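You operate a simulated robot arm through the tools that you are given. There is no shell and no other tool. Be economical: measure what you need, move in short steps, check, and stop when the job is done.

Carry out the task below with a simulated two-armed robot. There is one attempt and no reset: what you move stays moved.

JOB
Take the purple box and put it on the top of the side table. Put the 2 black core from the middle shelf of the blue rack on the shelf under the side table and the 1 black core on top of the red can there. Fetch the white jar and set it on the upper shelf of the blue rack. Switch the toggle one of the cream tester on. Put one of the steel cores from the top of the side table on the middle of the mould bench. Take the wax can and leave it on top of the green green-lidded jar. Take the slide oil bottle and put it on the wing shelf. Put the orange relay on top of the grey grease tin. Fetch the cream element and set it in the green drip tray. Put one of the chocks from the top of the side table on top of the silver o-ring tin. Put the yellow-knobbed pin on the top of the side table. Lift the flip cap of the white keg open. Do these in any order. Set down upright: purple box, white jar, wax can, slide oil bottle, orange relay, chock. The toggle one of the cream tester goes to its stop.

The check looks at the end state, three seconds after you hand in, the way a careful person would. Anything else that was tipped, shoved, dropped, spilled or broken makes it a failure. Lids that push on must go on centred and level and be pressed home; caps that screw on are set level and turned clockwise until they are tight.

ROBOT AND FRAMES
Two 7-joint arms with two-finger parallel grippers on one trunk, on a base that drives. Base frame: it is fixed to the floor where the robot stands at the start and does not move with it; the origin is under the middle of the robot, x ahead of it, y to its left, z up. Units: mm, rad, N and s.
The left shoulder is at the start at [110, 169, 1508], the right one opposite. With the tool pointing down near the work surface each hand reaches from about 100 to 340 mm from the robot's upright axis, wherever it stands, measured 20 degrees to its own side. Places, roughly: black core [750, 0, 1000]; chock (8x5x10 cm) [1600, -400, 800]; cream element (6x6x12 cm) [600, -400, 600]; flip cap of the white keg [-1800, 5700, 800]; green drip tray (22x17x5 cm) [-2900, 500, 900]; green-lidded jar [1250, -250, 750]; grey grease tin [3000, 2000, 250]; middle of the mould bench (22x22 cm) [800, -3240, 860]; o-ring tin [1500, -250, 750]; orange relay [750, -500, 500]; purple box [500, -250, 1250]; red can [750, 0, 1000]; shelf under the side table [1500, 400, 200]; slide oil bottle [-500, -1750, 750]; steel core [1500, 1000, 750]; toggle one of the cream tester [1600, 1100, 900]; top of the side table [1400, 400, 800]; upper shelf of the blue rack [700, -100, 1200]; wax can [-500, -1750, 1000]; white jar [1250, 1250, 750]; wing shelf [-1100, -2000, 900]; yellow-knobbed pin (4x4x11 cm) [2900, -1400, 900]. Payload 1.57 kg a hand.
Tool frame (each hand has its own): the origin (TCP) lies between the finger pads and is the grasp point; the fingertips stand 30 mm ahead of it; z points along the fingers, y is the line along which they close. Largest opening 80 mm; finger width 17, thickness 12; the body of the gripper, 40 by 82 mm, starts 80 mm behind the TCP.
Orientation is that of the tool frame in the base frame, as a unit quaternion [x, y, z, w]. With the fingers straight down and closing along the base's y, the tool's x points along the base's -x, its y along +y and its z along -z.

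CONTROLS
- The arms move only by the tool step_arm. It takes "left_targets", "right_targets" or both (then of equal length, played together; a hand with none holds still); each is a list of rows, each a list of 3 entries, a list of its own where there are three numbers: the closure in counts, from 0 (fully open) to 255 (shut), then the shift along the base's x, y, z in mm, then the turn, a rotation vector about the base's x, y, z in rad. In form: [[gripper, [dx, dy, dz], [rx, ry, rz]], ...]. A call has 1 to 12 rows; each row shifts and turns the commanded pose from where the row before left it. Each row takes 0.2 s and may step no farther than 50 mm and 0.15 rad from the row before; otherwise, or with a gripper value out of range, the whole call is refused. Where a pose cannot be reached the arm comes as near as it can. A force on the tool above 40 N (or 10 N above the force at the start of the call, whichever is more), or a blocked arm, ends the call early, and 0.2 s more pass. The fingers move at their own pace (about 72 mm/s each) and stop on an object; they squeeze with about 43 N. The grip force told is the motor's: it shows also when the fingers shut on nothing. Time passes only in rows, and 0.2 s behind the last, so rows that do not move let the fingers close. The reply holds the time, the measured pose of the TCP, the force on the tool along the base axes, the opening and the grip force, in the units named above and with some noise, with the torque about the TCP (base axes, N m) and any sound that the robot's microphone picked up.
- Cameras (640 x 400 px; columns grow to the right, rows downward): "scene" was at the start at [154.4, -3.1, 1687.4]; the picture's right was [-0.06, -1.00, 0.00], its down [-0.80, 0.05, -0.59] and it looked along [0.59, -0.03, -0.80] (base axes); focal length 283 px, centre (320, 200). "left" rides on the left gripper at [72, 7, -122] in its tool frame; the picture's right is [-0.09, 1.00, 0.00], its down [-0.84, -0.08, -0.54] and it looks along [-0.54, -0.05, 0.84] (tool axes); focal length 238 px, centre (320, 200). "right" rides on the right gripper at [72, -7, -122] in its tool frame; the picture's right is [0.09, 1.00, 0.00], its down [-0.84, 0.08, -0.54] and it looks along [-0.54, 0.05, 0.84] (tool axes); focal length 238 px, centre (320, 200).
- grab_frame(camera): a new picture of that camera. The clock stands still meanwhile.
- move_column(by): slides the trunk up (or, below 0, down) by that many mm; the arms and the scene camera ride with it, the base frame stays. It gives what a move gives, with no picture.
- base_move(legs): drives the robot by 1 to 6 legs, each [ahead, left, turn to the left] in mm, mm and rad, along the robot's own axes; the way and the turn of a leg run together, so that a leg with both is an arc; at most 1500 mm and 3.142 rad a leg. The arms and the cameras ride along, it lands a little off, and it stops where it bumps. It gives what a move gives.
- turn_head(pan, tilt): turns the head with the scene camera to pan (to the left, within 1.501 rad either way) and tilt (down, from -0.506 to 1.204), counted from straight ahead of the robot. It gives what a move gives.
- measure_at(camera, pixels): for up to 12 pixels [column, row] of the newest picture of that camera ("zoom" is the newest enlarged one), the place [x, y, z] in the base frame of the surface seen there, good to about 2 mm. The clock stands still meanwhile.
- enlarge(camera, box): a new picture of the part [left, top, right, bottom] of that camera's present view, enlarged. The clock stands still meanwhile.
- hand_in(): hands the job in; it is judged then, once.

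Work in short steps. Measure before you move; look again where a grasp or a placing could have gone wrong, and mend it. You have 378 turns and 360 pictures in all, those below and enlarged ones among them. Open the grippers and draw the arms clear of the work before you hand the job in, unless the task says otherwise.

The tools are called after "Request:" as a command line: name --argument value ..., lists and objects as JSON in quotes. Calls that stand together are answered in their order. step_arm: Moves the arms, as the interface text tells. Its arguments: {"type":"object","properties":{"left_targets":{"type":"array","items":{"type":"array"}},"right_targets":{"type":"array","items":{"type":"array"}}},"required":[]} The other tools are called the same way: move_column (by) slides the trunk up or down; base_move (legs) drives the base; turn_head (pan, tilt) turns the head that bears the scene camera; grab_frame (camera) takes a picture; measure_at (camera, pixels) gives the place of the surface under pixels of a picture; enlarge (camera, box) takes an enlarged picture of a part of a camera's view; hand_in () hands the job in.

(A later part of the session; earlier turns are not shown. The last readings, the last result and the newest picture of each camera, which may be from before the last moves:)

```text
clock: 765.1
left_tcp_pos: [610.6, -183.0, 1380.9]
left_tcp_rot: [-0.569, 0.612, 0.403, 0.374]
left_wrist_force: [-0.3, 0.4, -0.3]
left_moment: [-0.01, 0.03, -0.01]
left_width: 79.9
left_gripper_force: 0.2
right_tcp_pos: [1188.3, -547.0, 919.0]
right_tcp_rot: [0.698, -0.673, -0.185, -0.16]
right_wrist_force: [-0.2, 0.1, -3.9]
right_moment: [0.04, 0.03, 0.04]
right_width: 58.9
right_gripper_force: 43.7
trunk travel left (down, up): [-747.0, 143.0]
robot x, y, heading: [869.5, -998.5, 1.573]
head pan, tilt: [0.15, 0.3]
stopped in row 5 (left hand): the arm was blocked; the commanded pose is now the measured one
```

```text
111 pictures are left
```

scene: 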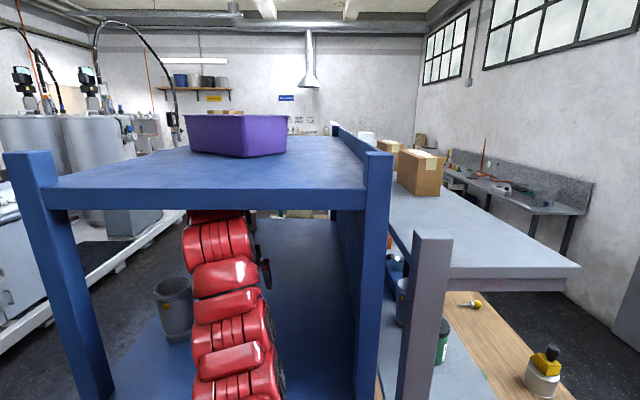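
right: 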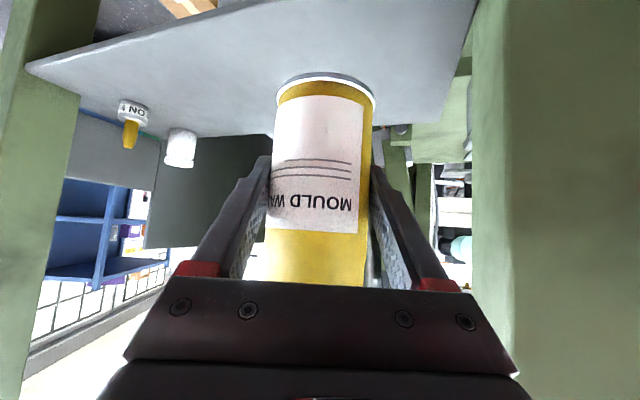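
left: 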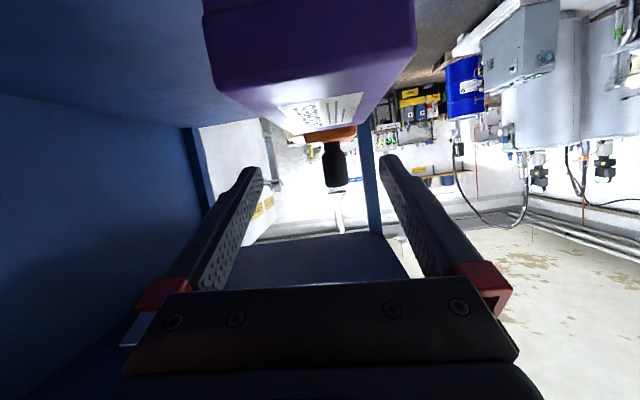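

The arm was blocked while lowering — maybe by the mug under the forearm. I look.

Request:
enlarge --camera "scene" --box '[130, 150, 370, 350]'

Request:
turn_head --pan 0.5 --tilt 0.4

Request:
grab_frame --camera "scene"

```text
2.00 times, centred on (250, 250) of scene
```

zoom: 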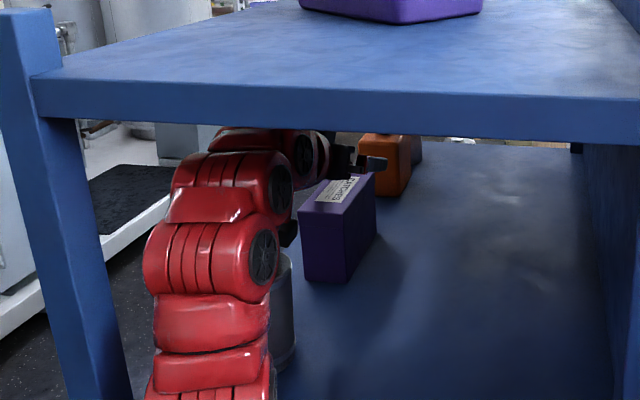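

```text
clock: 765.9
left_tcp_pos: [607.2, -179.3, 1377.7]
left_tcp_rot: [-0.572, 0.614, 0.4, 0.37]
left_wrist_force: [0.4, -0.3, -0.4]
left_moment: [0.02, 0.02, 0.04]
left_width: 80.2
left_gripper_force: 0.1
right_tcp_pos: [1188.8, -544.9, 922.6]
right_tcp_rot: [0.698, -0.673, -0.185, -0.159]
right_wrist_force: [0.4, 0.4, -3.2]
right_moment: [0.03, 0.01, 0.02]
right_width: 58.9
right_gripper_force: 43.1
trunk travel left (down, up): [-747.0, 143.0]
robot x, y, heading: [871.3, -995.8, 1.577]
head pan, tilt: [0.499, 0.4]
```

```text
109 pictures are left
```

scene: 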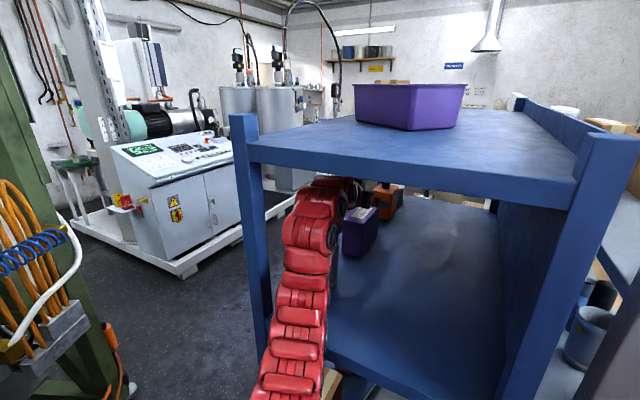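

Request:
enlarge --camera "scene" --box '[230, 160, 430, 340]'

Request:
measure_at --camera "zoom" --pixels '[[265, 150], [260, 220], [240, 260], [330, 260], [345, 215], [345, 250], [320, 150], [300, 60], [225, 330], [300, 340]]'

```text
2.22 times, centred on (330, 250) of scene
```

zoom: 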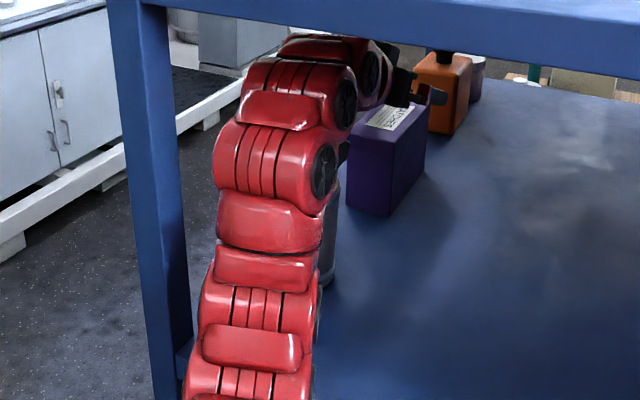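

```text
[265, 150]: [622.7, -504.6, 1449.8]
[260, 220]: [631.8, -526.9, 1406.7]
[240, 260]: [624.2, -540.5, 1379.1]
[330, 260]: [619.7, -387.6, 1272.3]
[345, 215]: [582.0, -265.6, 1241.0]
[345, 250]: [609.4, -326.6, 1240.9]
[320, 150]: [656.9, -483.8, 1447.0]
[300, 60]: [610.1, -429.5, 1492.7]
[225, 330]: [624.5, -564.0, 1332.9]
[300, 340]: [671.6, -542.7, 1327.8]
```

The forearm slopes down past the mug. Raising the trunk while lowering the hand will lift the forearm: I do it in two steps of 50 mm (roof margin is ~60).

Request:
move_column --by 48

Request:
step_arm --left_targets '[[0, [0, 0, -12], [0, 0, 0]], [0, [0, 0, -12], [0, 0, 0]], [0, [0, 0, -12], [0, 0, 0]], [0, [0, 0, -12], [0, 0, 0]]]'

Request:
move_column --by 48

Request:
step_arm --left_targets '[[0, [0, 0, -12], [0, 0, 0]], [0, [0, 0, -12], [0, 0, 0]], [0, [0, 0, -12], [0, 0, 0]], [0, [0, 0, -12], [0, 0, 0]]]'

Request:
enlarge --camera "scene" --box '[230, 160, 430, 340]'

```text
clock: 766.8
left_tcp_pos: [601.3, -170.8, 1405.0]
left_tcp_rot: [-0.577, 0.616, 0.392, 0.367]
left_wrist_force: [0.2, 0.3, -0.2]
left_moment: [-0.02, 0.01, 0.0]
left_width: 80.2
left_gripper_force: 0.0
right_tcp_pos: [1184.8, -540.1, 966.2]
right_tcp_rot: [0.699, -0.674, -0.18, -0.158]
right_wrist_force: [0.3, 0.6, -4.5]
right_moment: [0.05, -0.03, -0.02]
right_width: 59.0
right_gripper_force: 42.8
trunk travel left (down, up): [-795.0, 95.0]
robot x, y, heading: [872.3, -995.7, 1.571]
head pan, tilt: [0.499, 0.4]
```

```text
clock: 767.8
left_tcp_pos: [601.1, -174.6, 1364.0]
left_tcp_rot: [-0.575, 0.615, 0.394, 0.369]
left_wrist_force: [0.8, -0.2, 0.5]
left_moment: [0.02, -0.03, -0.02]
left_width: 80.1
left_gripper_force: 0.0
right_tcp_pos: [1183.5, -542.1, 969.0]
right_tcp_rot: [0.699, -0.673, -0.181, -0.159]
right_wrist_force: [-0.4, -0.1, -3.6]
right_moment: [0.01, -0.04, 0.0]
right_width: 58.6
right_gripper_force: 43.1
trunk travel left (down, up): [-795.0, 95.0]
robot x, y, heading: [867.9, -995.2, 1.577]
head pan, tilt: [0.499, 0.4]
```

```text
clock: 768.7
left_tcp_pos: [600.4, -169.1, 1407.9]
left_tcp_rot: [-0.577, 0.616, 0.392, 0.367]
left_wrist_force: [-0.1, -0.5, 0.1]
left_moment: [-0.04, -0.01, 0.01]
left_width: 80.0
left_gripper_force: 0.1
right_tcp_pos: [1183.2, -539.9, 1014.2]
right_tcp_rot: [0.699, -0.673, -0.18, -0.158]
right_wrist_force: [0.4, 0.0, -3.6]
right_moment: [0.01, -0.01, 0.0]
right_width: 58.9
right_gripper_force: 42.7
trunk travel left (down, up): [-843.0, 47.0]
robot x, y, heading: [872.5, -995.0, 1.583]
head pan, tilt: [0.499, 0.4]
```

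```text
clock: 769.7
left_tcp_pos: [599.0, -170.1, 1359.2]
left_tcp_rot: [-0.576, 0.615, 0.393, 0.368]
left_wrist_force: [0.8, 0.2, 0.1]
left_moment: [0.01, -0.01, -0.02]
left_width: 80.0
left_gripper_force: 0.1
right_tcp_pos: [1183.2, -539.5, 1013.9]
right_tcp_rot: [0.699, -0.674, -0.179, -0.159]
right_wrist_force: [-0.4, 0.5, -3.5]
right_moment: [0.03, -0.02, 0.03]
right_width: 58.8
right_gripper_force: 43.1
trunk travel left (down, up): [-843.0, 47.0]
robot x, y, heading: [869.4, -996.9, 1.578]
head pan, tilt: [0.499, 0.4]
```

```text
2.22 times, centred on (330, 250) of scene
```

zoom: 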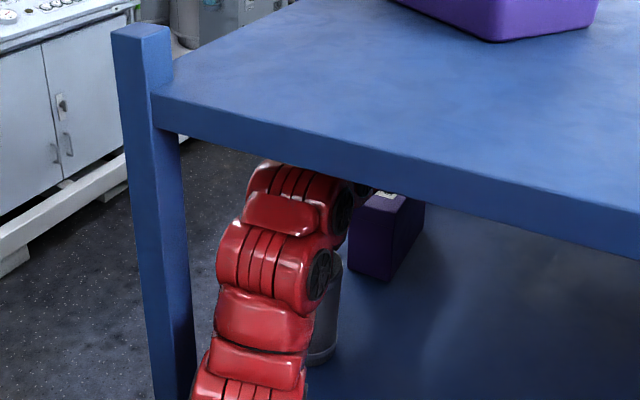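

TCP 1359 now with more room. I lower on in small steps.

Request:
step_arm --left_targets '[[0, [0, 0, -9], [0, 0, 0]], [0, [0, 0, -8], [0, 0, 0]], [0, [0, 0, -8], [0, 0, 0]], [0, [0, 0, 0], [0, 0, 0]]]'

Request:
enlarge --camera "scene" --box '[230, 160, 430, 340]'

Request:
measure_at --camera "zoom" --pixels '[[330, 320], [338, 270], [290, 280], [320, 240], [250, 330]]'

Request:
grab_frame --camera "left"

```text
clock: 770.7
left_tcp_pos: [599.9, -171.1, 1335.8]
left_tcp_rot: [-0.578, 0.614, 0.394, 0.366]
left_wrist_force: [0.5, -0.3, 0.4]
left_moment: [-0.04, 0.01, -0.03]
left_width: 80.2
left_gripper_force: 0.0
right_tcp_pos: [1182.1, -540.2, 1014.6]
right_tcp_rot: [0.7, -0.673, -0.18, -0.158]
right_wrist_force: [0.5, -0.3, -3.2]
right_moment: [0.03, 0.01, -0.03]
right_width: 58.7
right_gripper_force: 43.3
trunk travel left (down, up): [-843.0, 47.0]
robot x, y, heading: [871.4, -992.6, 1.575]
head pan, tilt: [0.499, 0.4]
```

```text
2.22 times, centred on (330, 250) of scene
```

zoom: 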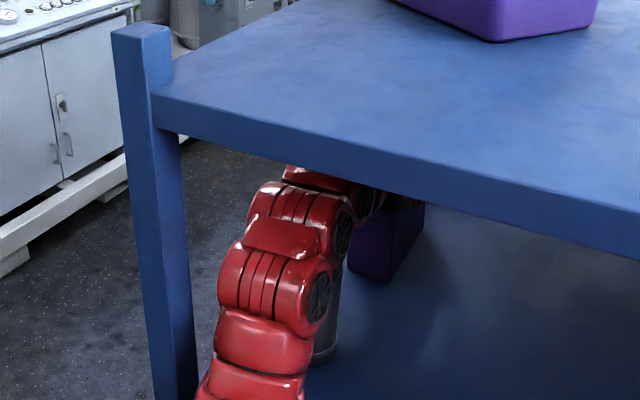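

```text
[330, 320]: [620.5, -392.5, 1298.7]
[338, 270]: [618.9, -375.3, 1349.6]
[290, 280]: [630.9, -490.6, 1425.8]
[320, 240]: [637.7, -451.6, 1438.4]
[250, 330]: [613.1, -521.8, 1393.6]
```

```text
105 pictures are left
```

left: 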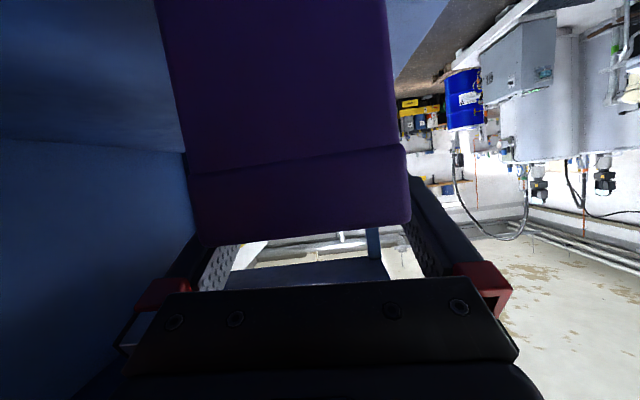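

The box lies between the fingers. I lower 8 mm more and close.

Request:
step_arm --left_targets '[[0, [0, 0, -5], [0, 0, 0]], [0, [0, 0, -3], [0, 0, 0]], [255, [0, 0, 0], [0, 0, 0]], [255, [0, 0, 0], [0, 0, 0]], [255, [0, 0, 0], [0, 0, 0]]]'

Request:
grab_frame --camera "left"

```text
clock: 771.9
left_tcp_pos: [600.2, -171.8, 1326.1]
left_tcp_rot: [-0.577, 0.616, 0.392, 0.366]
left_wrist_force: [0.3, -0.7, 0.1]
left_moment: [-0.03, -0.09, 0.08]
left_width: 58.7
left_gripper_force: 43.0
right_tcp_pos: [1185.0, -539.2, 1014.0]
right_tcp_rot: [0.699, -0.674, -0.18, -0.159]
right_wrist_force: [-0.4, -0.4, -3.9]
right_moment: [0.01, -0.03, 0.01]
right_width: 59.1
right_gripper_force: 43.1
trunk travel left (down, up): [-843.0, 47.0]
robot x, y, heading: [869.2, -996.5, 1.573]
head pan, tilt: [0.499, 0.4]
```

```text
104 pictures are left
```

left: 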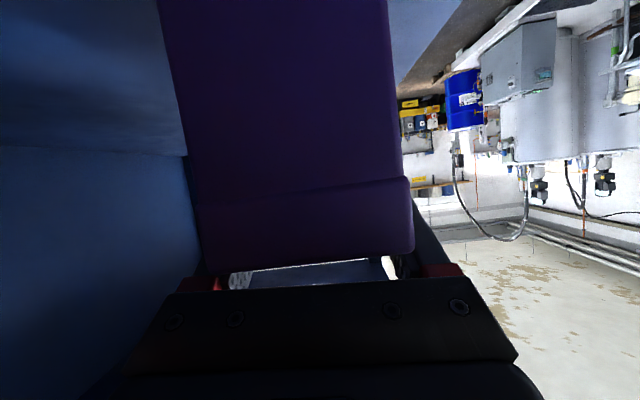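

Gripped (58.7 mm). I lift 22 mm and check that the whole box comes along.

Request:
step_arm --left_targets '[[255, [0, 0, 6], [0, 0, 0]], [255, [0, 0, 8], [0, 0, 0]], [255, [0, 0, 8], [0, 0, 0]], [255, [0, 0, 0], [0, 0, 0]]]'

Request:
turn_head --pan 0.3 --tilt 0.35

Request:
enlarge --camera "scene" --box '[180, 180, 380, 340]'

```text
clock: 772.9
left_tcp_pos: [601.5, -170.6, 1348.4]
left_tcp_rot: [-0.577, 0.616, 0.392, 0.367]
left_wrist_force: [-0.7, -0.6, -4.3]
left_moment: [0.04, -0.01, 0.0]
left_width: 58.4
left_gripper_force: 43.3
right_tcp_pos: [1183.6, -538.7, 1014.8]
right_tcp_rot: [0.699, -0.674, -0.179, -0.159]
right_wrist_force: [-0.7, -0.7, -3.7]
right_moment: [0.03, 0.0, -0.03]
right_width: 58.6
right_gripper_force: 43.1
trunk travel left (down, up): [-843.0, 47.0]
robot x, y, heading: [868.8, -996.6, 1.574]
head pan, tilt: [0.499, 0.4]
```

```text
clock: 773.7
left_tcp_pos: [601.0, -170.7, 1348.5]
left_tcp_rot: [-0.577, 0.616, 0.392, 0.367]
left_wrist_force: [0.0, 0.3, -3.7]
left_moment: [0.06, -0.03, -0.01]
left_width: 58.5
left_gripper_force: 42.9
right_tcp_pos: [1183.2, -540.5, 1014.0]
right_tcp_rot: [0.699, -0.674, -0.179, -0.159]
right_wrist_force: [0.7, 0.5, -3.1]
right_moment: [0.02, -0.01, 0.01]
right_width: 58.9
right_gripper_force: 43.0
trunk travel left (down, up): [-843.0, 47.0]
robot x, y, heading: [873.0, -997.6, 1.574]
head pan, tilt: [0.3, 0.351]
```

```text
2.50 times, centred on (280, 260) of scene
```

zoom: 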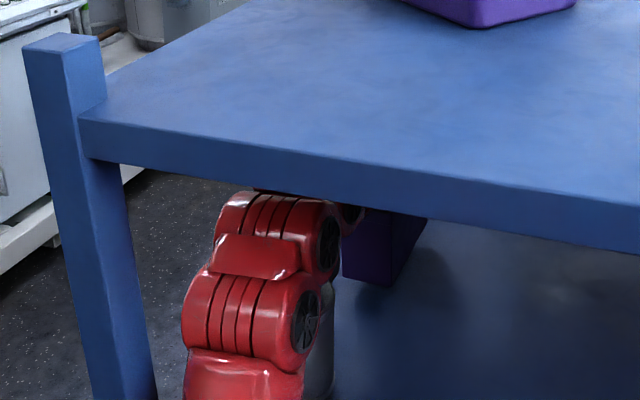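

Whole box is up (≈4 N). I move it +x clear of the mug.

Request:
step_arm --left_targets '[[255, [25, 0, 2], [0, 0, 0]], [255, [28, 0, 0], [0, 0, 0]], [255, [28, 0, 0], [0, 0, 0]], [255, [28, 0, 0], [0, 0, 0]], [255, [0, 0, 0], [0, 0, 0]]]'

Request:
enlarge --camera "scene" --box '[180, 180, 380, 340]'

```text
clock: 774.9
left_tcp_pos: [707.5, -171.3, 1350.9]
left_tcp_rot: [-0.577, 0.615, 0.392, 0.367]
left_wrist_force: [0.4, 0.2, -4.5]
left_moment: [0.04, 0.0, 0.02]
left_width: 58.0
left_gripper_force: 43.0
right_tcp_pos: [1183.0, -538.4, 1015.6]
right_tcp_rot: [0.7, -0.673, -0.18, -0.159]
right_wrist_force: [-0.5, 0.3, -3.8]
right_moment: [0.03, -0.01, -0.01]
right_width: 58.6
right_gripper_force: 42.8
trunk travel left (down, up): [-843.0, 47.0]
robot x, y, heading: [872.1, -999.3, 1.579]
head pan, tilt: [0.3, 0.351]
```

```text
2.50 times, centred on (280, 260) of scene
```

zoom: 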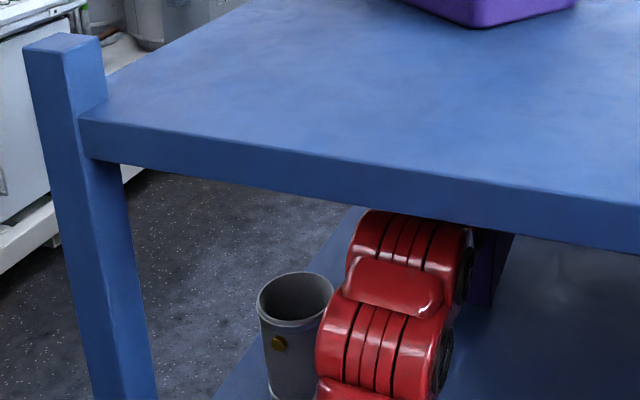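

Clear of the mug. I back out south 560 and check the mug.

Request:
base_move --legs '[[-300, -10, 0], [-300, 0, 0]]'

Request:
grab_frame --camera "scene"

Request:
grab_frame --camera "left"

```text
clock: 778.6
left_tcp_pos: [723.8, -780.8, 1350.2]
left_tcp_rot: [-0.576, 0.616, 0.392, 0.367]
left_wrist_force: [-0.3, -0.3, -4.5]
left_moment: [0.08, 0.01, 0.0]
left_width: 58.0
left_gripper_force: 43.1
right_tcp_pos: [1197.1, -1151.4, 1014.1]
right_tcp_rot: [0.699, -0.674, -0.179, -0.158]
right_wrist_force: [0.3, -0.1, -3.5]
right_moment: [0.01, -0.01, -0.01]
right_width: 58.9
right_gripper_force: 42.9
trunk travel left (down, up): [-843.0, 47.0]
robot x, y, heading: [883.5, -1604.9, 1.569]
head pan, tilt: [0.3, 0.351]
```

```text
101 pictures are left
```

scene: 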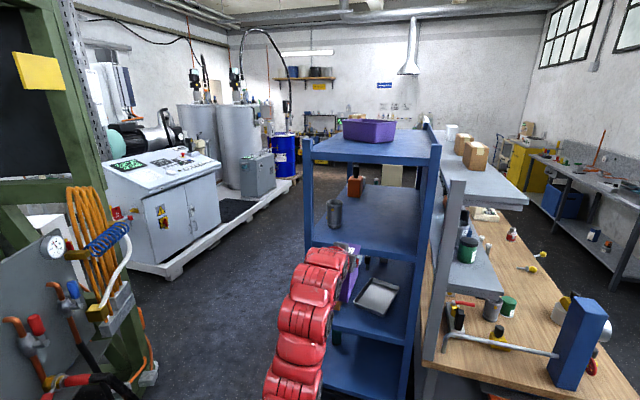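

```text
100 pictures are left
```

left: 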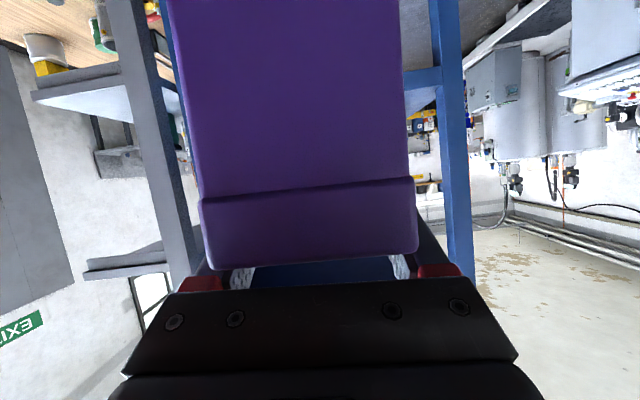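

Mug and all stand. I raise the right hand, lower the trunk 250, and drive to the aisle.

Request:
step_arm --right_targets '[[255, [0, 20, 40], [0.04, 0, 0]], [255, [0, 20, 40], [0.04, 0, 0]], [255, [0, 20, 40], [0.04, 0, 0]], [255, [0, 20, 40], [0.04, 0, 0]], [255, [0, 20, 40], [0.04, 0, 0]], [255, [0, 20, 40], [0.04, 0, 0]]]'

Request:
move_column --by -250

Request:
base_move --legs '[[0, -700, 0], [0, -660, 0]]'

Request:
turn_head --pan 0 --tilt 0.5

Request:
grab_frame --camera "scene"

```text
clock: 780.0
left_tcp_pos: [725.5, -780.5, 1350.4]
left_tcp_rot: [-0.576, 0.617, 0.391, 0.367]
left_wrist_force: [-0.4, -1.1, -5.0]
left_moment: [0.08, -0.02, -0.01]
left_width: 58.1
left_gripper_force: 42.4
right_tcp_pos: [1201.1, -1028.8, 1251.9]
right_tcp_rot: [0.674, -0.649, -0.258, -0.241]
right_wrist_force: [-0.6, 1.3, -3.1]
right_moment: [-0.02, -0.02, -0.02]
right_width: 58.6
right_gripper_force: 43.3
right hand out of reach, approached as far as the arm can: row 1
trunk travel left (down, up): [-843.0, 47.0]
robot x, y, heading: [880.9, -1610.3, 1.575]
head pan, tilt: [0.3, 0.351]
```

```text
clock: 782.6
left_tcp_pos: [724.0, -781.7, 1100.8]
left_tcp_rot: [-0.575, 0.617, 0.391, 0.368]
left_wrist_force: [0.7, -0.8, -5.5]
left_moment: [0.06, -0.01, -0.01]
left_width: 58.1
left_gripper_force: 42.9
right_tcp_pos: [1201.2, -1029.4, 1002.1]
right_tcp_rot: [0.675, -0.648, -0.259, -0.24]
right_wrist_force: [0.3, -0.6, -3.9]
right_moment: [0.01, 0.01, -0.01]
right_width: 58.6
right_gripper_force: 43.2
trunk travel left (down, up): [-593.0, 297.0]
robot x, y, heading: [880.6, -1608.1, 1.573]
head pan, tilt: [0.3, 0.351]
```

```text
clock: 789.7
left_tcp_pos: [2108.9, -796.8, 1101.0]
left_tcp_rot: [-0.568, 0.624, 0.387, 0.373]
left_wrist_force: [0.4, -0.2, -4.2]
left_moment: [0.06, -0.01, 0.02]
left_width: 57.8
left_gripper_force: 42.9
right_tcp_pos: [2578.8, -1055.0, 1000.1]
right_tcp_rot: [0.666, -0.657, -0.255, -0.244]
right_wrist_force: [-0.2, -0.7, -3.5]
right_moment: [-0.04, 0.02, -0.01]
right_width: 58.6
right_gripper_force: 43.3
trunk travel left (down, up): [-593.0, 297.0]
robot x, y, heading: [2246.6, -1623.6, 1.548]
head pan, tilt: [0.3, 0.351]
```

```text
clock: 790.5
left_tcp_pos: [2109.6, -796.5, 1100.2]
left_tcp_rot: [-0.568, 0.623, 0.387, 0.372]
left_wrist_force: [0.1, 0.4, -4.5]
left_moment: [0.04, -0.04, 0.02]
left_width: 57.9
left_gripper_force: 42.4
right_tcp_pos: [2578.2, -1056.9, 1000.3]
right_tcp_rot: [0.666, -0.657, -0.255, -0.244]
right_wrist_force: [1.0, 0.4, -4.1]
right_moment: [-0.02, -0.04, 0.01]
right_width: 58.8
right_gripper_force: 43.3
trunk travel left (down, up): [-593.0, 297.0]
robot x, y, heading: [2248.6, -1628.3, 1.542]
head pan, tilt: [0.0, 0.499]
```

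```text
99 pictures are left
```

scene: 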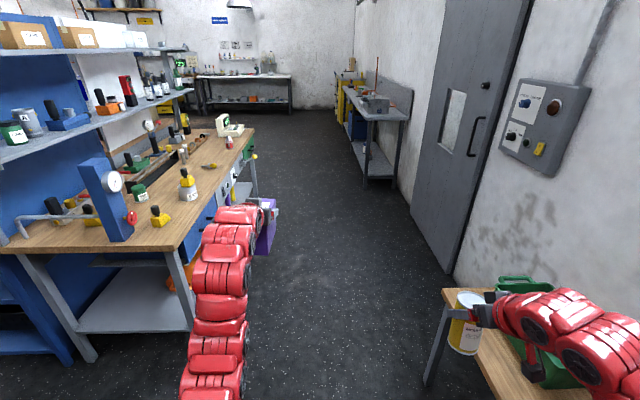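

Clear. I drive north to y≈250, then move to x≈2430 and turn west.

Request:
base_move --legs '[[900, 0, 0.03], [980, -60, 0]]'

Request:
base_move --legs '[[0, -110, 0], [0, 0, 1.57]]'

Request:
grab_frame --camera "scene"

```text
clock: 799.8
left_tcp_pos: [2200.6, 1053.3, 1099.7]
left_tcp_rot: [-0.569, 0.623, 0.387, 0.372]
left_wrist_force: [-0.1, -0.6, -4.8]
left_moment: [0.06, 0.02, 0.01]
left_width: 57.8
left_gripper_force: 42.8
right_tcp_pos: [2670.7, 796.0, 1000.7]
right_tcp_rot: [0.668, -0.655, -0.256, -0.243]
right_wrist_force: [0.0, 1.2, -3.6]
right_moment: [0.0, 0.0, -0.02]
right_width: 59.0
right_gripper_force: 42.9
trunk travel left (down, up): [-593.0, 297.0]
robot x, y, heading: [2340.6, 222.2, 1.553]
head pan, tilt: [0.0, 0.499]
```

```text
clock: 804.8
left_tcp_pos: [1620.5, 77.2, 1101.1]
left_tcp_rot: [0.843, -0.037, -0.537, 0.012]
left_wrist_force: [-1.0, 0.3, -4.7]
left_moment: [0.04, 0.04, 0.0]
left_width: 57.8
left_gripper_force: 42.7
right_tcp_pos: [1875.2, 549.2, 1001.7]
right_tcp_rot: [0.935, 0.01, -0.353, 0.01]
right_wrist_force: [-0.7, 0.4, -2.8]
right_moment: [0.02, -0.05, 0.0]
right_width: 58.7
right_gripper_force: 42.6
trunk travel left (down, up): [-593.0, 297.0]
robot x, y, heading: [2454.1, 219.7, 3.126]
head pan, tilt: [0.0, 0.499]
```

```text
98 pictures are left
```

scene: 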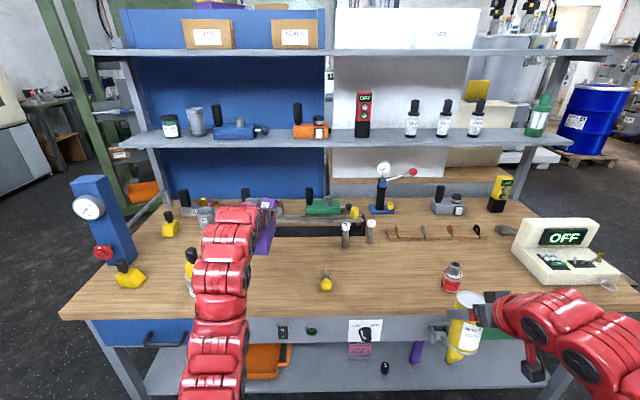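

Box upright over the table. I drive 85 ahead and lower it toward (1545,77).

Request:
base_move --legs '[[80, 0, 0]]'

Request:
step_arm --left_targets '[[255, [0, 2, -45], [0, 0, 0]], [255, [0, 2, -45], [0, 0, 0]], [255, [0, 2, -45], [0, 0, 0]], [255, [0, 2, -40], [0, 0, 0]], [255, [0, 0, 0], [0.02, 0, 0]]]'

Request:
enlarge --camera "scene" --box '[120, 180, 400, 340]'

Request:
grab_frame --camera "left"

```text
clock: 805.9
left_tcp_pos: [1540.1, 79.0, 1100.9]
left_tcp_rot: [0.843, -0.038, -0.536, 0.011]
left_wrist_force: [-0.1, 0.7, -4.9]
left_moment: [0.0, 0.08, 0.01]
left_width: 57.8
left_gripper_force: 42.7
right_tcp_pos: [1795.5, 551.0, 998.9]
right_tcp_rot: [0.936, 0.01, -0.353, 0.01]
right_wrist_force: [0.3, 0.4, -3.2]
right_moment: [-0.03, 0.0, 0.03]
right_width: 59.1
right_gripper_force: 43.5
trunk travel left (down, up): [-593.0, 297.0]
robot x, y, heading: [2365.8, 224.6, 3.128]
head pan, tilt: [0.0, 0.499]
```

```text
clock: 807.1
left_tcp_pos: [1538.9, 88.0, 924.9]
left_tcp_rot: [0.843, -0.031, -0.537, 0.003]
left_wrist_force: [-0.7, -0.8, -4.7]
left_moment: [-0.01, 0.03, 0.01]
left_width: 57.8
left_gripper_force: 42.5
right_tcp_pos: [1796.7, 550.1, 1001.3]
right_tcp_rot: [0.935, 0.01, -0.354, 0.009]
right_wrist_force: [0.3, -0.2, -3.9]
right_moment: [-0.02, -0.03, 0.02]
right_width: 59.0
right_gripper_force: 42.6
trunk travel left (down, up): [-593.0, 297.0]
robot x, y, heading: [2369.4, 221.8, 3.124]
head pan, tilt: [0.0, 0.499]
```

```text
2.29 times, centred on (260, 260) of scene
```

zoom: 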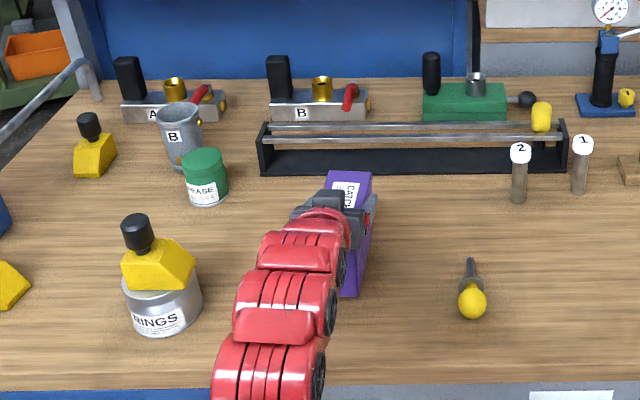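

```text
96 pictures are left
```

left: 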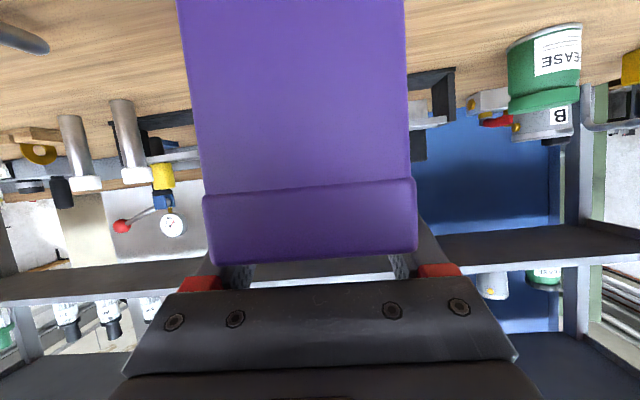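

Upright and level. I lower to contact.

Request:
step_arm --left_targets '[[255, [0, 0, -20], [0, 0, 0]], [255, [0, 0, -10], [0, 0, 0]], [255, [0, 0, -4], [0, 0, 0]], [255, [0, 0, -2], [0, 0, 0]], [255, [0, 0, -2], [0, 0, 0]], [255, [0, 0, -2], [0, 0, 0]], [255, [0, 0, 0], [0, 0, 0]]]'

```text
clock: 808.7
left_tcp_pos: [1541.5, 87.1, 888.5]
left_tcp_rot: [0.842, -0.031, -0.539, 0.004]
left_wrist_force: [-4.6, -0.9, 10.5]
left_moment: [0.28, -0.71, 0.07]
left_width: 57.9
left_gripper_force: 42.8
right_tcp_pos: [1796.8, 550.2, 1001.2]
right_tcp_rot: [0.936, 0.01, -0.353, 0.009]
right_wrist_force: [0.8, -0.4, -4.6]
right_moment: [0.0, 0.01, 0.01]
right_width: 58.6
right_gripper_force: 43.2
trunk travel left (down, up): [-593.0, 297.0]
robot x, y, heading: [2367.7, 225.8, 3.124]
head pan, tilt: [0.0, 0.499]
```

Contact. I release and draw back along the tool axis.

Request:
step_arm --left_targets '[[255, [0, 0, -1], [0, 0, 0]], [130, [0, 0, 0], [0, 0, 0]], [0, [0, 0, 0], [0, 0, 0]], [0, [0, 0, 0], [0, 0, 0]], [0, [20, 0, 15], [0, 0, 0]], [0, [30, 0, 30], [0, 0, 0]], [0, [40, 0, 25], [0, 0, 0]], [0, [45, 0, 15], [0, 0, 0]]]'

Request:
grab_frame --camera "left"

```text
clock: 810.5
left_tcp_pos: [1680.2, 84.5, 968.7]
left_tcp_rot: [0.843, -0.03, -0.537, 0.004]
left_wrist_force: [-0.2, 0.2, 1.3]
left_moment: [-0.02, 0.0, 0.02]
left_width: 80.1
left_gripper_force: 0.0
right_tcp_pos: [1797.1, 550.2, 1002.0]
right_tcp_rot: [0.935, 0.009, -0.355, 0.009]
right_wrist_force: [0.6, 0.3, -3.2]
right_moment: [-0.01, -0.02, -0.01]
right_width: 58.9
right_gripper_force: 42.7
trunk travel left (down, up): [-593.0, 297.0]
robot x, y, heading: [2370.3, 222.7, 3.124]
head pan, tilt: [0.0, 0.499]
```

```text
95 pictures are left
```

left: 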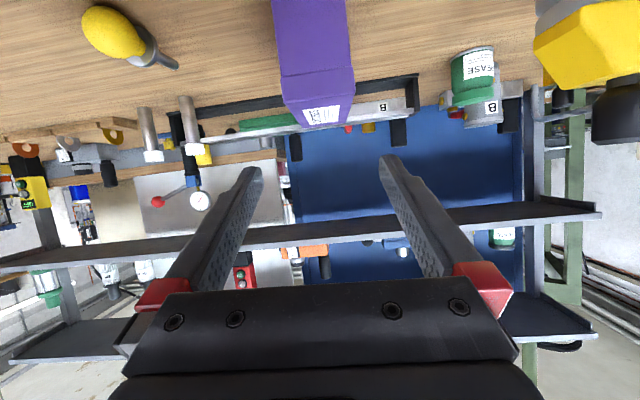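

The purple box stands well. Now the wax can: I back 90, strafe to y≈−370 and look at the green jar.

Request:
base_move --legs '[[-90, 0, 0], [0, 590, 0]]'

Request:
step_arm --right_targets '[[255, [0, -40, 0], [0, 0.08, 0]], [255, [0, -40, 0], [0, 0.07, 0]], [255, [0, -40, 0], [0, 0, 0]], [255, [0, 0, 30], [0, 0, 0]]]'

Request:
turn_head --pan -0.2 --tilt 0.6

Request:
grab_frame --camera "scene"

```text
clock: 814.5
left_tcp_pos: [1757.0, -507.3, 969.2]
left_tcp_rot: [0.843, -0.029, -0.537, 0.005]
left_wrist_force: [-0.2, 0.3, -0.3]
left_moment: [-0.02, -0.01, -0.06]
left_width: 79.8
left_gripper_force: 0.0
right_tcp_pos: [1874.8, -42.1, 1001.5]
right_tcp_rot: [0.935, 0.011, -0.354, 0.009]
right_wrist_force: [0.2, -0.5, -3.8]
right_moment: [0.0, -0.03, -0.03]
right_width: 58.9
right_gripper_force: 43.1
trunk travel left (down, up): [-593.0, 297.0]
robot x, y, heading: [2450.1, -369.3, 3.125]
head pan, tilt: [0.0, 0.499]
```

```text
clock: 815.5
left_tcp_pos: [1756.8, -508.5, 967.6]
left_tcp_rot: [0.843, -0.031, -0.537, 0.003]
left_wrist_force: [-0.9, 0.3, 0.0]
left_moment: [-0.01, -0.04, -0.01]
left_width: 80.0
left_gripper_force: 0.1
right_tcp_pos: [1857.3, -102.4, 1061.5]
right_tcp_rot: [0.906, 0.011, -0.423, 0.009]
right_wrist_force: [0.9, 0.1, -2.5]
right_moment: [0.01, -0.03, 0.02]
right_width: 58.5
right_gripper_force: 42.8
right hand out of reach, approached as far as the arm can: row 2, 3
trunk travel left (down, up): [-593.0, 297.0]
robot x, y, heading: [2446.5, -369.7, 3.124]
head pan, tilt: [0.0, 0.499]
```

```text
clock: 816.3
left_tcp_pos: [1758.1, -506.5, 968.5]
left_tcp_rot: [0.843, -0.031, -0.537, 0.004]
left_wrist_force: [0.4, 0.4, -0.6]
left_moment: [-0.01, 0.0, 0.01]
left_width: 79.9
left_gripper_force: 0.0
right_tcp_pos: [1858.1, -101.9, 1062.2]
right_tcp_rot: [0.906, 0.011, -0.423, 0.009]
right_wrist_force: [-0.4, -0.7, -3.3]
right_moment: [-0.04, -0.04, -0.01]
right_width: 58.8
right_gripper_force: 43.2
trunk travel left (down, up): [-593.0, 297.0]
robot x, y, heading: [2449.1, -365.1, 3.128]
head pan, tilt: [-0.201, 0.6]
```

```text
94 pictures are left
```

scene: 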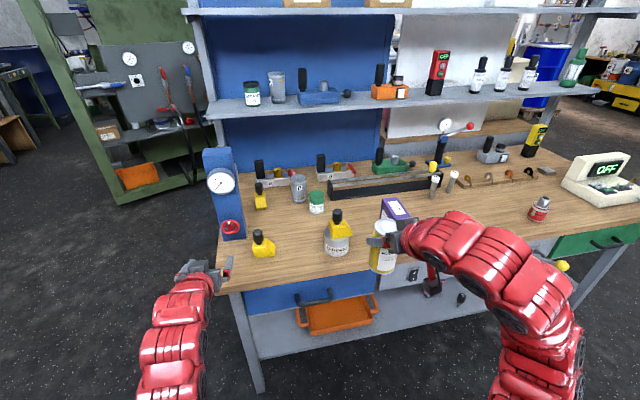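

Request:
enlarge --camera "scene" --box '[280, 165, 360, 245]'

Request:
measure_at --camera "zoom" --pixels '[[235, 212], [185, 212], [290, 212], [238, 195], [238, 228], [238, 212], [150, 110], [120, 90], [450, 280], [450, 230], [190, 290]]'

```text
5.00 times, centred on (320, 205) of scene
```

zoom: 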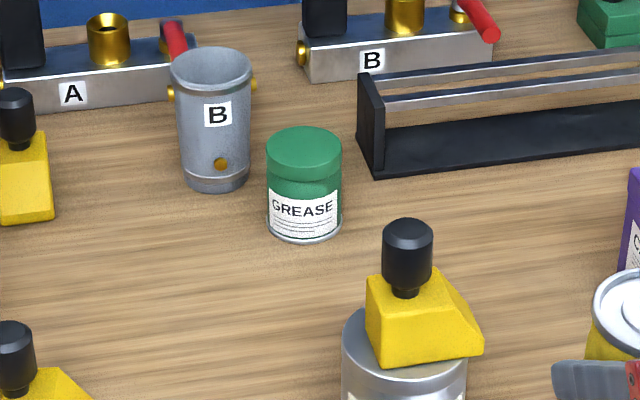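

```text
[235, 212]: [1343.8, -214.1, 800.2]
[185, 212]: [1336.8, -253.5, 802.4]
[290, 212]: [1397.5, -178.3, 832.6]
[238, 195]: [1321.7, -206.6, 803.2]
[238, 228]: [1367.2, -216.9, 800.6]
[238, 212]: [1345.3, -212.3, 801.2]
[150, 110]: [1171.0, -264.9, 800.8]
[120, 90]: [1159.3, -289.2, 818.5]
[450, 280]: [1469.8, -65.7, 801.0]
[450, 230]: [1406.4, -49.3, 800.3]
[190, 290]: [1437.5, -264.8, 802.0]
```

Request:
measure_at --camera "zoom" --pixels '[[304, 150], [268, 152], [340, 150], [304, 130], [304, 168], [405, 225], [425, 300], [380, 345], [475, 340], [212, 60]]'

```text
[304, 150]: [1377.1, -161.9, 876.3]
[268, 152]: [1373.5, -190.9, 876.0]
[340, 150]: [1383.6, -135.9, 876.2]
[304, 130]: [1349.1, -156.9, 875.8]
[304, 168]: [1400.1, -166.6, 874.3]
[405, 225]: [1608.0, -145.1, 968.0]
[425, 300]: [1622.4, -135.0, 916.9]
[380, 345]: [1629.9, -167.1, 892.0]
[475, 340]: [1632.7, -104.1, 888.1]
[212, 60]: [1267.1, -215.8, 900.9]
```

Jar centre (1376,−162), top 876. I check the overhead shelf's edge and move the left hand outward.

Request:
measure_at --camera "scene" --pixels '[[300, 112], [300, 105], [350, 105], [225, 165], [238, 200], [230, 228]]'

Request:
step_arm --left_targets '[[0, [0, -40, 10], [0, 0, 0]], [0, [0, -40, 10], [0, 0, 0]], [0, [0, -40, 10], [0, 0, 0]], [0, [0, -40, 0], [0, 0, 0]]]'

```text
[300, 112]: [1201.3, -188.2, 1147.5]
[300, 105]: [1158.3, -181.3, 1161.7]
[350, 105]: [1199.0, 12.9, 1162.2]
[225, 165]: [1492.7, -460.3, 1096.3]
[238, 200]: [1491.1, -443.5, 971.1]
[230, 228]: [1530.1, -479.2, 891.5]
```

```text
clock: 817.3
left_tcp_pos: [1757.7, -665.7, 996.2]
left_tcp_rot: [0.843, -0.03, -0.538, 0.004]
left_wrist_force: [0.2, -1.0, -0.3]
left_moment: [0.02, -0.02, 0.0]
left_width: 80.0
left_gripper_force: 0.0
right_tcp_pos: [1858.3, -102.3, 1060.7]
right_tcp_rot: [0.906, 0.012, -0.422, 0.008]
right_wrist_force: [0.2, -0.6, -4.4]
right_moment: [0.03, -0.07, -0.02]
right_width: 58.8
right_gripper_force: 43.0
trunk travel left (down, up): [-593.0, 297.0]
robot x, y, heading: [2451.6, -369.0, 3.128]
head pan, tilt: [-0.201, 0.6]
```

Shelf edge x 1200 — no conflict. I raise the can 15 mm, drive 223 ahead and 60 left, and look.

Request:
step_arm --right_targets '[[255, [0, 0, 15], [0, 0, 0]], [255, [0, 0, 0], [0, 0, 0]]]'

Request:
base_move --legs '[[215, 60, 0]]'

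Request:
grab_frame --camera "scene"

```text
clock: 817.9
left_tcp_pos: [1757.0, -666.2, 997.3]
left_tcp_rot: [0.843, -0.03, -0.537, 0.005]
left_wrist_force: [-0.3, -0.3, 0.0]
left_moment: [0.04, 0.03, -0.02]
left_width: 80.0
left_gripper_force: 0.1
right_tcp_pos: [1857.6, -101.6, 1076.7]
right_tcp_rot: [0.906, 0.012, -0.423, 0.009]
right_wrist_force: [0.4, 0.7, -3.1]
right_moment: [0.01, -0.02, 0.01]
right_width: 58.6
right_gripper_force: 43.2
trunk travel left (down, up): [-593.0, 297.0]
robot x, y, heading: [2443.9, -366.8, 3.127]
head pan, tilt: [-0.201, 0.6]
```

```text
clock: 819.6
left_tcp_pos: [1539.7, -723.8, 996.3]
left_tcp_rot: [0.843, -0.03, -0.537, 0.004]
left_wrist_force: [-1.1, 0.7, -0.3]
left_moment: [-0.01, 0.04, 0.0]
left_width: 79.8
left_gripper_force: 0.1
right_tcp_pos: [1640.0, -159.9, 1076.1]
right_tcp_rot: [0.906, 0.012, -0.423, 0.009]
right_wrist_force: [0.1, 0.3, -3.3]
right_moment: [-0.02, -0.03, 0.06]
right_width: 58.8
right_gripper_force: 42.8
trunk travel left (down, up): [-593.0, 297.0]
robot x, y, heading: [2230.9, -424.5, 3.126]
head pan, tilt: [-0.201, 0.6]
```

```text
92 pictures are left
```

scene: 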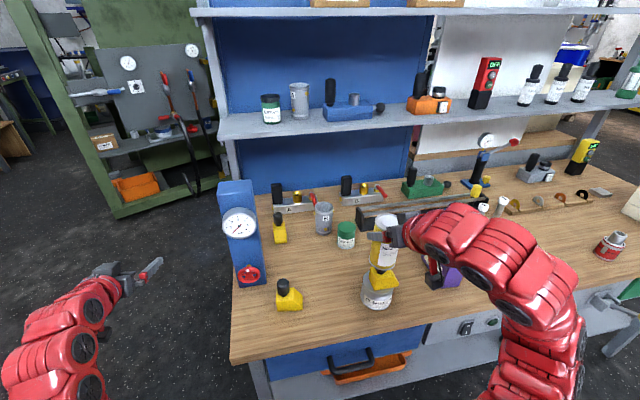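

The can is above chock height. I reach on to the jar: −259 in x.

Request:
step_arm --right_targets '[[255, [-43, 0, 0], [0, 0, 0]], [255, [-43, 0, 0], [0, 0, 0]], [255, [-43, 0, 0], [0, 0, 0]], [255, [-43, -1, -5], [0, 0, 0]], [255, [-43, -1, -10], [0, 0, 0]], [255, [-42, 0, -20], [0, 0, 0]], [255, [0, 0, -20], [0, 0, 0]], [255, [0, 0, 0], [0, 0, 0]]]'

Request:
grab_frame --camera "right"

Request:
grab_frame --camera "scene"

```text
clock: 821.4
left_tcp_pos: [1540.1, -724.7, 995.8]
left_tcp_rot: [0.843, -0.029, -0.537, 0.005]
left_wrist_force: [-0.4, -0.9, 0.3]
left_moment: [0.03, 0.02, 0.02]
left_width: 79.9
left_gripper_force: 0.0
right_tcp_pos: [1382.9, -163.7, 1020.6]
right_tcp_rot: [0.906, 0.012, -0.422, 0.009]
right_wrist_force: [0.7, -0.1, -3.3]
right_moment: [0.01, -0.03, 0.01]
right_width: 58.2
right_gripper_force: 42.8
trunk travel left (down, up): [-593.0, 297.0]
robot x, y, heading: [2231.7, -423.4, 3.13]
head pan, tilt: [-0.201, 0.6]
```

```text
91 pictures are left
```

right: 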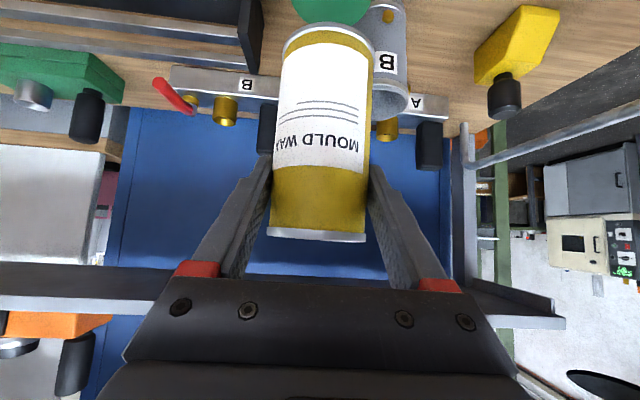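

```text
90 pictures are left
```

scene: 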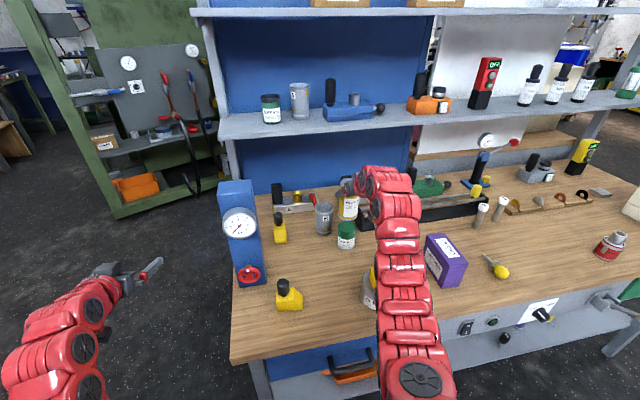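

The forearm passes above the chock; before lowering I measure its height there.

Request:
measure_at --camera "scene" --pixels '[[395, 215], [400, 240], [402, 265], [404, 295], [405, 325], [410, 350], [372, 275], [370, 290], [385, 180]]'

Request:
measure_at --camera "right" --pixels '[[330, 30], [330, 15], [350, 10], [320, 60], [300, 12]]'

```text
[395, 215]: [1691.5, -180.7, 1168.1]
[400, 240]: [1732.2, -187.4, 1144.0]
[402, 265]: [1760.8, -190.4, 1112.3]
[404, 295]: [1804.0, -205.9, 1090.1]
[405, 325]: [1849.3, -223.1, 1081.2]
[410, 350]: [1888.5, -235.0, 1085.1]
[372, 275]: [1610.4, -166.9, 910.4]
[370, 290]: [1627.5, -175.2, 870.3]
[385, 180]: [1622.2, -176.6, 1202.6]
```

```text
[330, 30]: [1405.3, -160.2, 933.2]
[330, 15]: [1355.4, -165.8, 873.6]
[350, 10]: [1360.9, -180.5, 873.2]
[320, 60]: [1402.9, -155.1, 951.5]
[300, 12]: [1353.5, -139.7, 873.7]
```

Only ~30 mm clearance over the chock after lowering; I raise the trunk 80 first (so that the forearm is flatter), then lower the hand.

Request:
move_column --by 80

Request:
step_arm --right_targets '[[255, [0, 0, -40], [0, 0, 0]], [255, [0, 0, -40], [0, 0, 0]], [255, [0, 0, -30], [0, 0, 0]], [255, [0, 0, -20], [0, 0, 0]], [255, [0, 0, -13], [0, 0, 0]], [255, [0, 0, 0], [0, 0, 0]]]'

Request:
grab_frame --camera "scene"

Request:
measure_at --camera "scene" --pixels '[[385, 230], [390, 250], [395, 275], [400, 300], [372, 280]]'

Request:
grab_frame --camera "right"

```text
clock: 822.5
left_tcp_pos: [1540.6, -724.2, 1076.4]
left_tcp_rot: [0.844, -0.03, -0.536, 0.005]
left_wrist_force: [0.2, -0.8, 0.7]
left_moment: [0.01, -0.03, 0.01]
left_width: 79.8
left_gripper_force: 0.1
right_tcp_pos: [1383.4, -163.4, 1100.2]
right_tcp_rot: [0.907, 0.011, -0.422, 0.008]
right_wrist_force: [-0.6, -0.6, -2.7]
right_moment: [0.04, -0.03, 0.0]
right_width: 58.7
right_gripper_force: 42.6
trunk travel left (down, up): [-673.0, 217.0]
robot x, y, heading: [2231.5, -424.2, 3.128]
head pan, tilt: [-0.201, 0.6]
```

```text
clock: 824.0
left_tcp_pos: [1542.0, -725.2, 1079.4]
left_tcp_rot: [0.842, -0.03, -0.538, 0.004]
left_wrist_force: [-0.5, 0.2, -0.2]
left_moment: [-0.01, 0.01, -0.01]
left_width: 80.0
left_gripper_force: 0.0
right_tcp_pos: [1382.8, -162.6, 965.7]
right_tcp_rot: [0.903, 0.013, -0.428, 0.009]
right_wrist_force: [-6.6, 1.4, 28.3]
right_moment: [0.06, 0.56, 0.16]
right_width: 59.0
right_gripper_force: 43.6
trunk travel left (down, up): [-673.0, 217.0]
robot x, y, heading: [2232.5, -423.2, 3.127]
head pan, tilt: [-0.201, 0.6]
```

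```text
89 pictures are left
```

scene: 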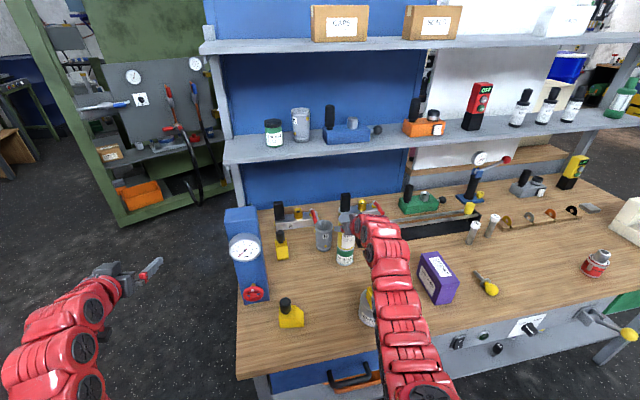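

```text
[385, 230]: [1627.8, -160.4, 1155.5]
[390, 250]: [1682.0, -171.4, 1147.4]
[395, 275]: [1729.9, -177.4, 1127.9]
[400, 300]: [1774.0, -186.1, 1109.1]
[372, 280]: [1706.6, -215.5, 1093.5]
```

```text
88 pictures are left
```

right: 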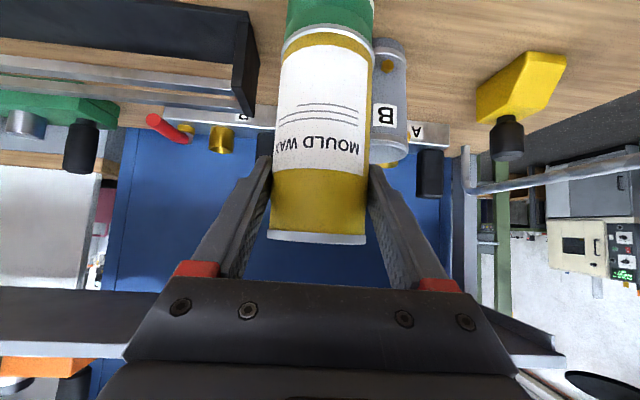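

Contact already: the can has slid ~30 mm down in the grip, and stands on the jar. I check its uprightness and centring.

Request:
measure_at --camera "right" --pixels '[[325, 55], [320, 120], [317, 190], [317, 215], [290, 50], [368, 60], [285, 200], [358, 200], [330, 12], [345, 10], [320, 32]]'

Request:
enlarge --camera "scene" --box '[310, 200, 400, 280]'

```text
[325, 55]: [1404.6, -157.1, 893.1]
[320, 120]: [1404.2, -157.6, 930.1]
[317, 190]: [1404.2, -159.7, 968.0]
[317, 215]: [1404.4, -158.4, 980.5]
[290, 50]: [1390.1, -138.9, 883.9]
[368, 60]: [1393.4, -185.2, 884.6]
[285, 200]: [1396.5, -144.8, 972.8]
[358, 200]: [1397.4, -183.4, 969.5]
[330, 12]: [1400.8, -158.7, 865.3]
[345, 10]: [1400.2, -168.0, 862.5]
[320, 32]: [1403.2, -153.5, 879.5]
```

```text
5.00 times, centred on (355, 240) of scene
```

zoom: 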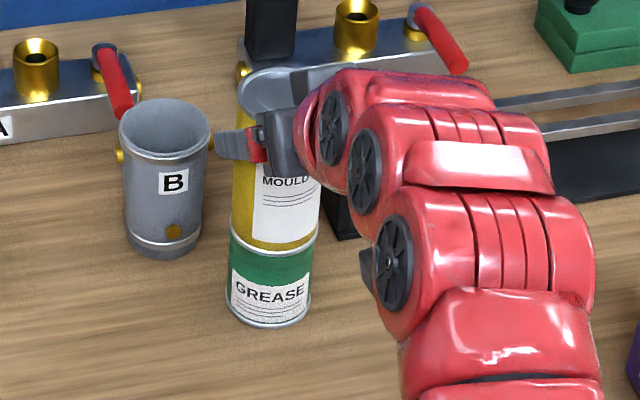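

Vertical and centred on the jar. I relax the pressure, open and withdraw along the tool axis.

Request:
step_arm --right_targets '[[255, [0, 0, 4], [0, 0, 0]], [255, [0, 0, 2], [0, 0, 0]], [100, [0, 0, 0], [0, 0, 0]], [15, [0, 0, 0], [0, 0, 0]], [15, [0, 0, 0], [0, 0, 0]], [15, [15, 0, 13], [0, 0, 0]], [15, [25, 0, 21], [0, 0, 0]], [15, [35, 0, 30], [0, 0, 0]], [15, [40, 0, 25], [0, 0, 0]], [15, [45, 0, 10], [0, 0, 0]]]'

Request:
grab_frame --camera "right"

Request:
enlarge --camera "scene" --box '[240, 180, 440, 340]'

```text
clock: 826.1
left_tcp_pos: [1541.7, -724.2, 1077.1]
left_tcp_rot: [0.843, -0.03, -0.537, 0.004]
left_wrist_force: [-0.2, -0.5, 0.6]
left_moment: [-0.01, 0.0, 0.0]
left_width: 80.2
left_gripper_force: 0.0
right_tcp_pos: [1544.2, -163.2, 1064.4]
right_tcp_rot: [0.906, 0.012, -0.423, 0.01]
right_wrist_force: [0.2, 0.4, 0.4]
right_moment: [-0.01, 0.02, 0.01]
right_width: 75.3
right_gripper_force: 0.0
trunk travel left (down, up): [-673.0, 217.0]
robot x, y, heading: [2229.5, -427.4, 3.132]
head pan, tilt: [-0.201, 0.6]
```

```text
86 pictures are left
```

right: 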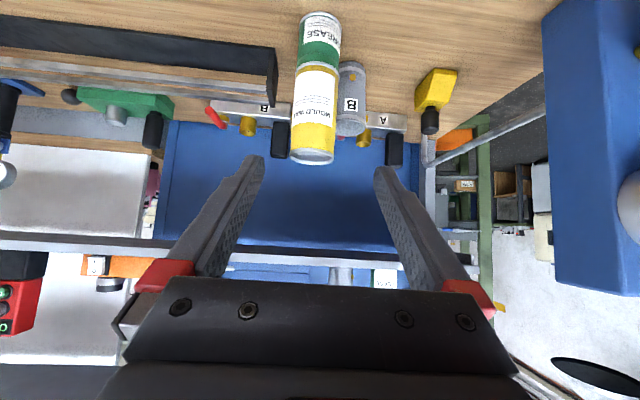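

```text
2.50 times, centred on (340, 260) of scene
```

zoom: 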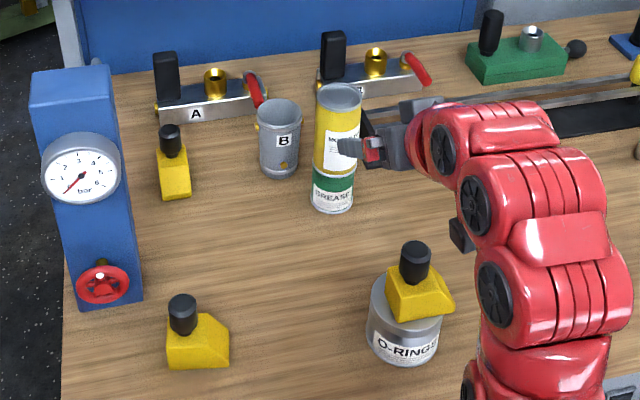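

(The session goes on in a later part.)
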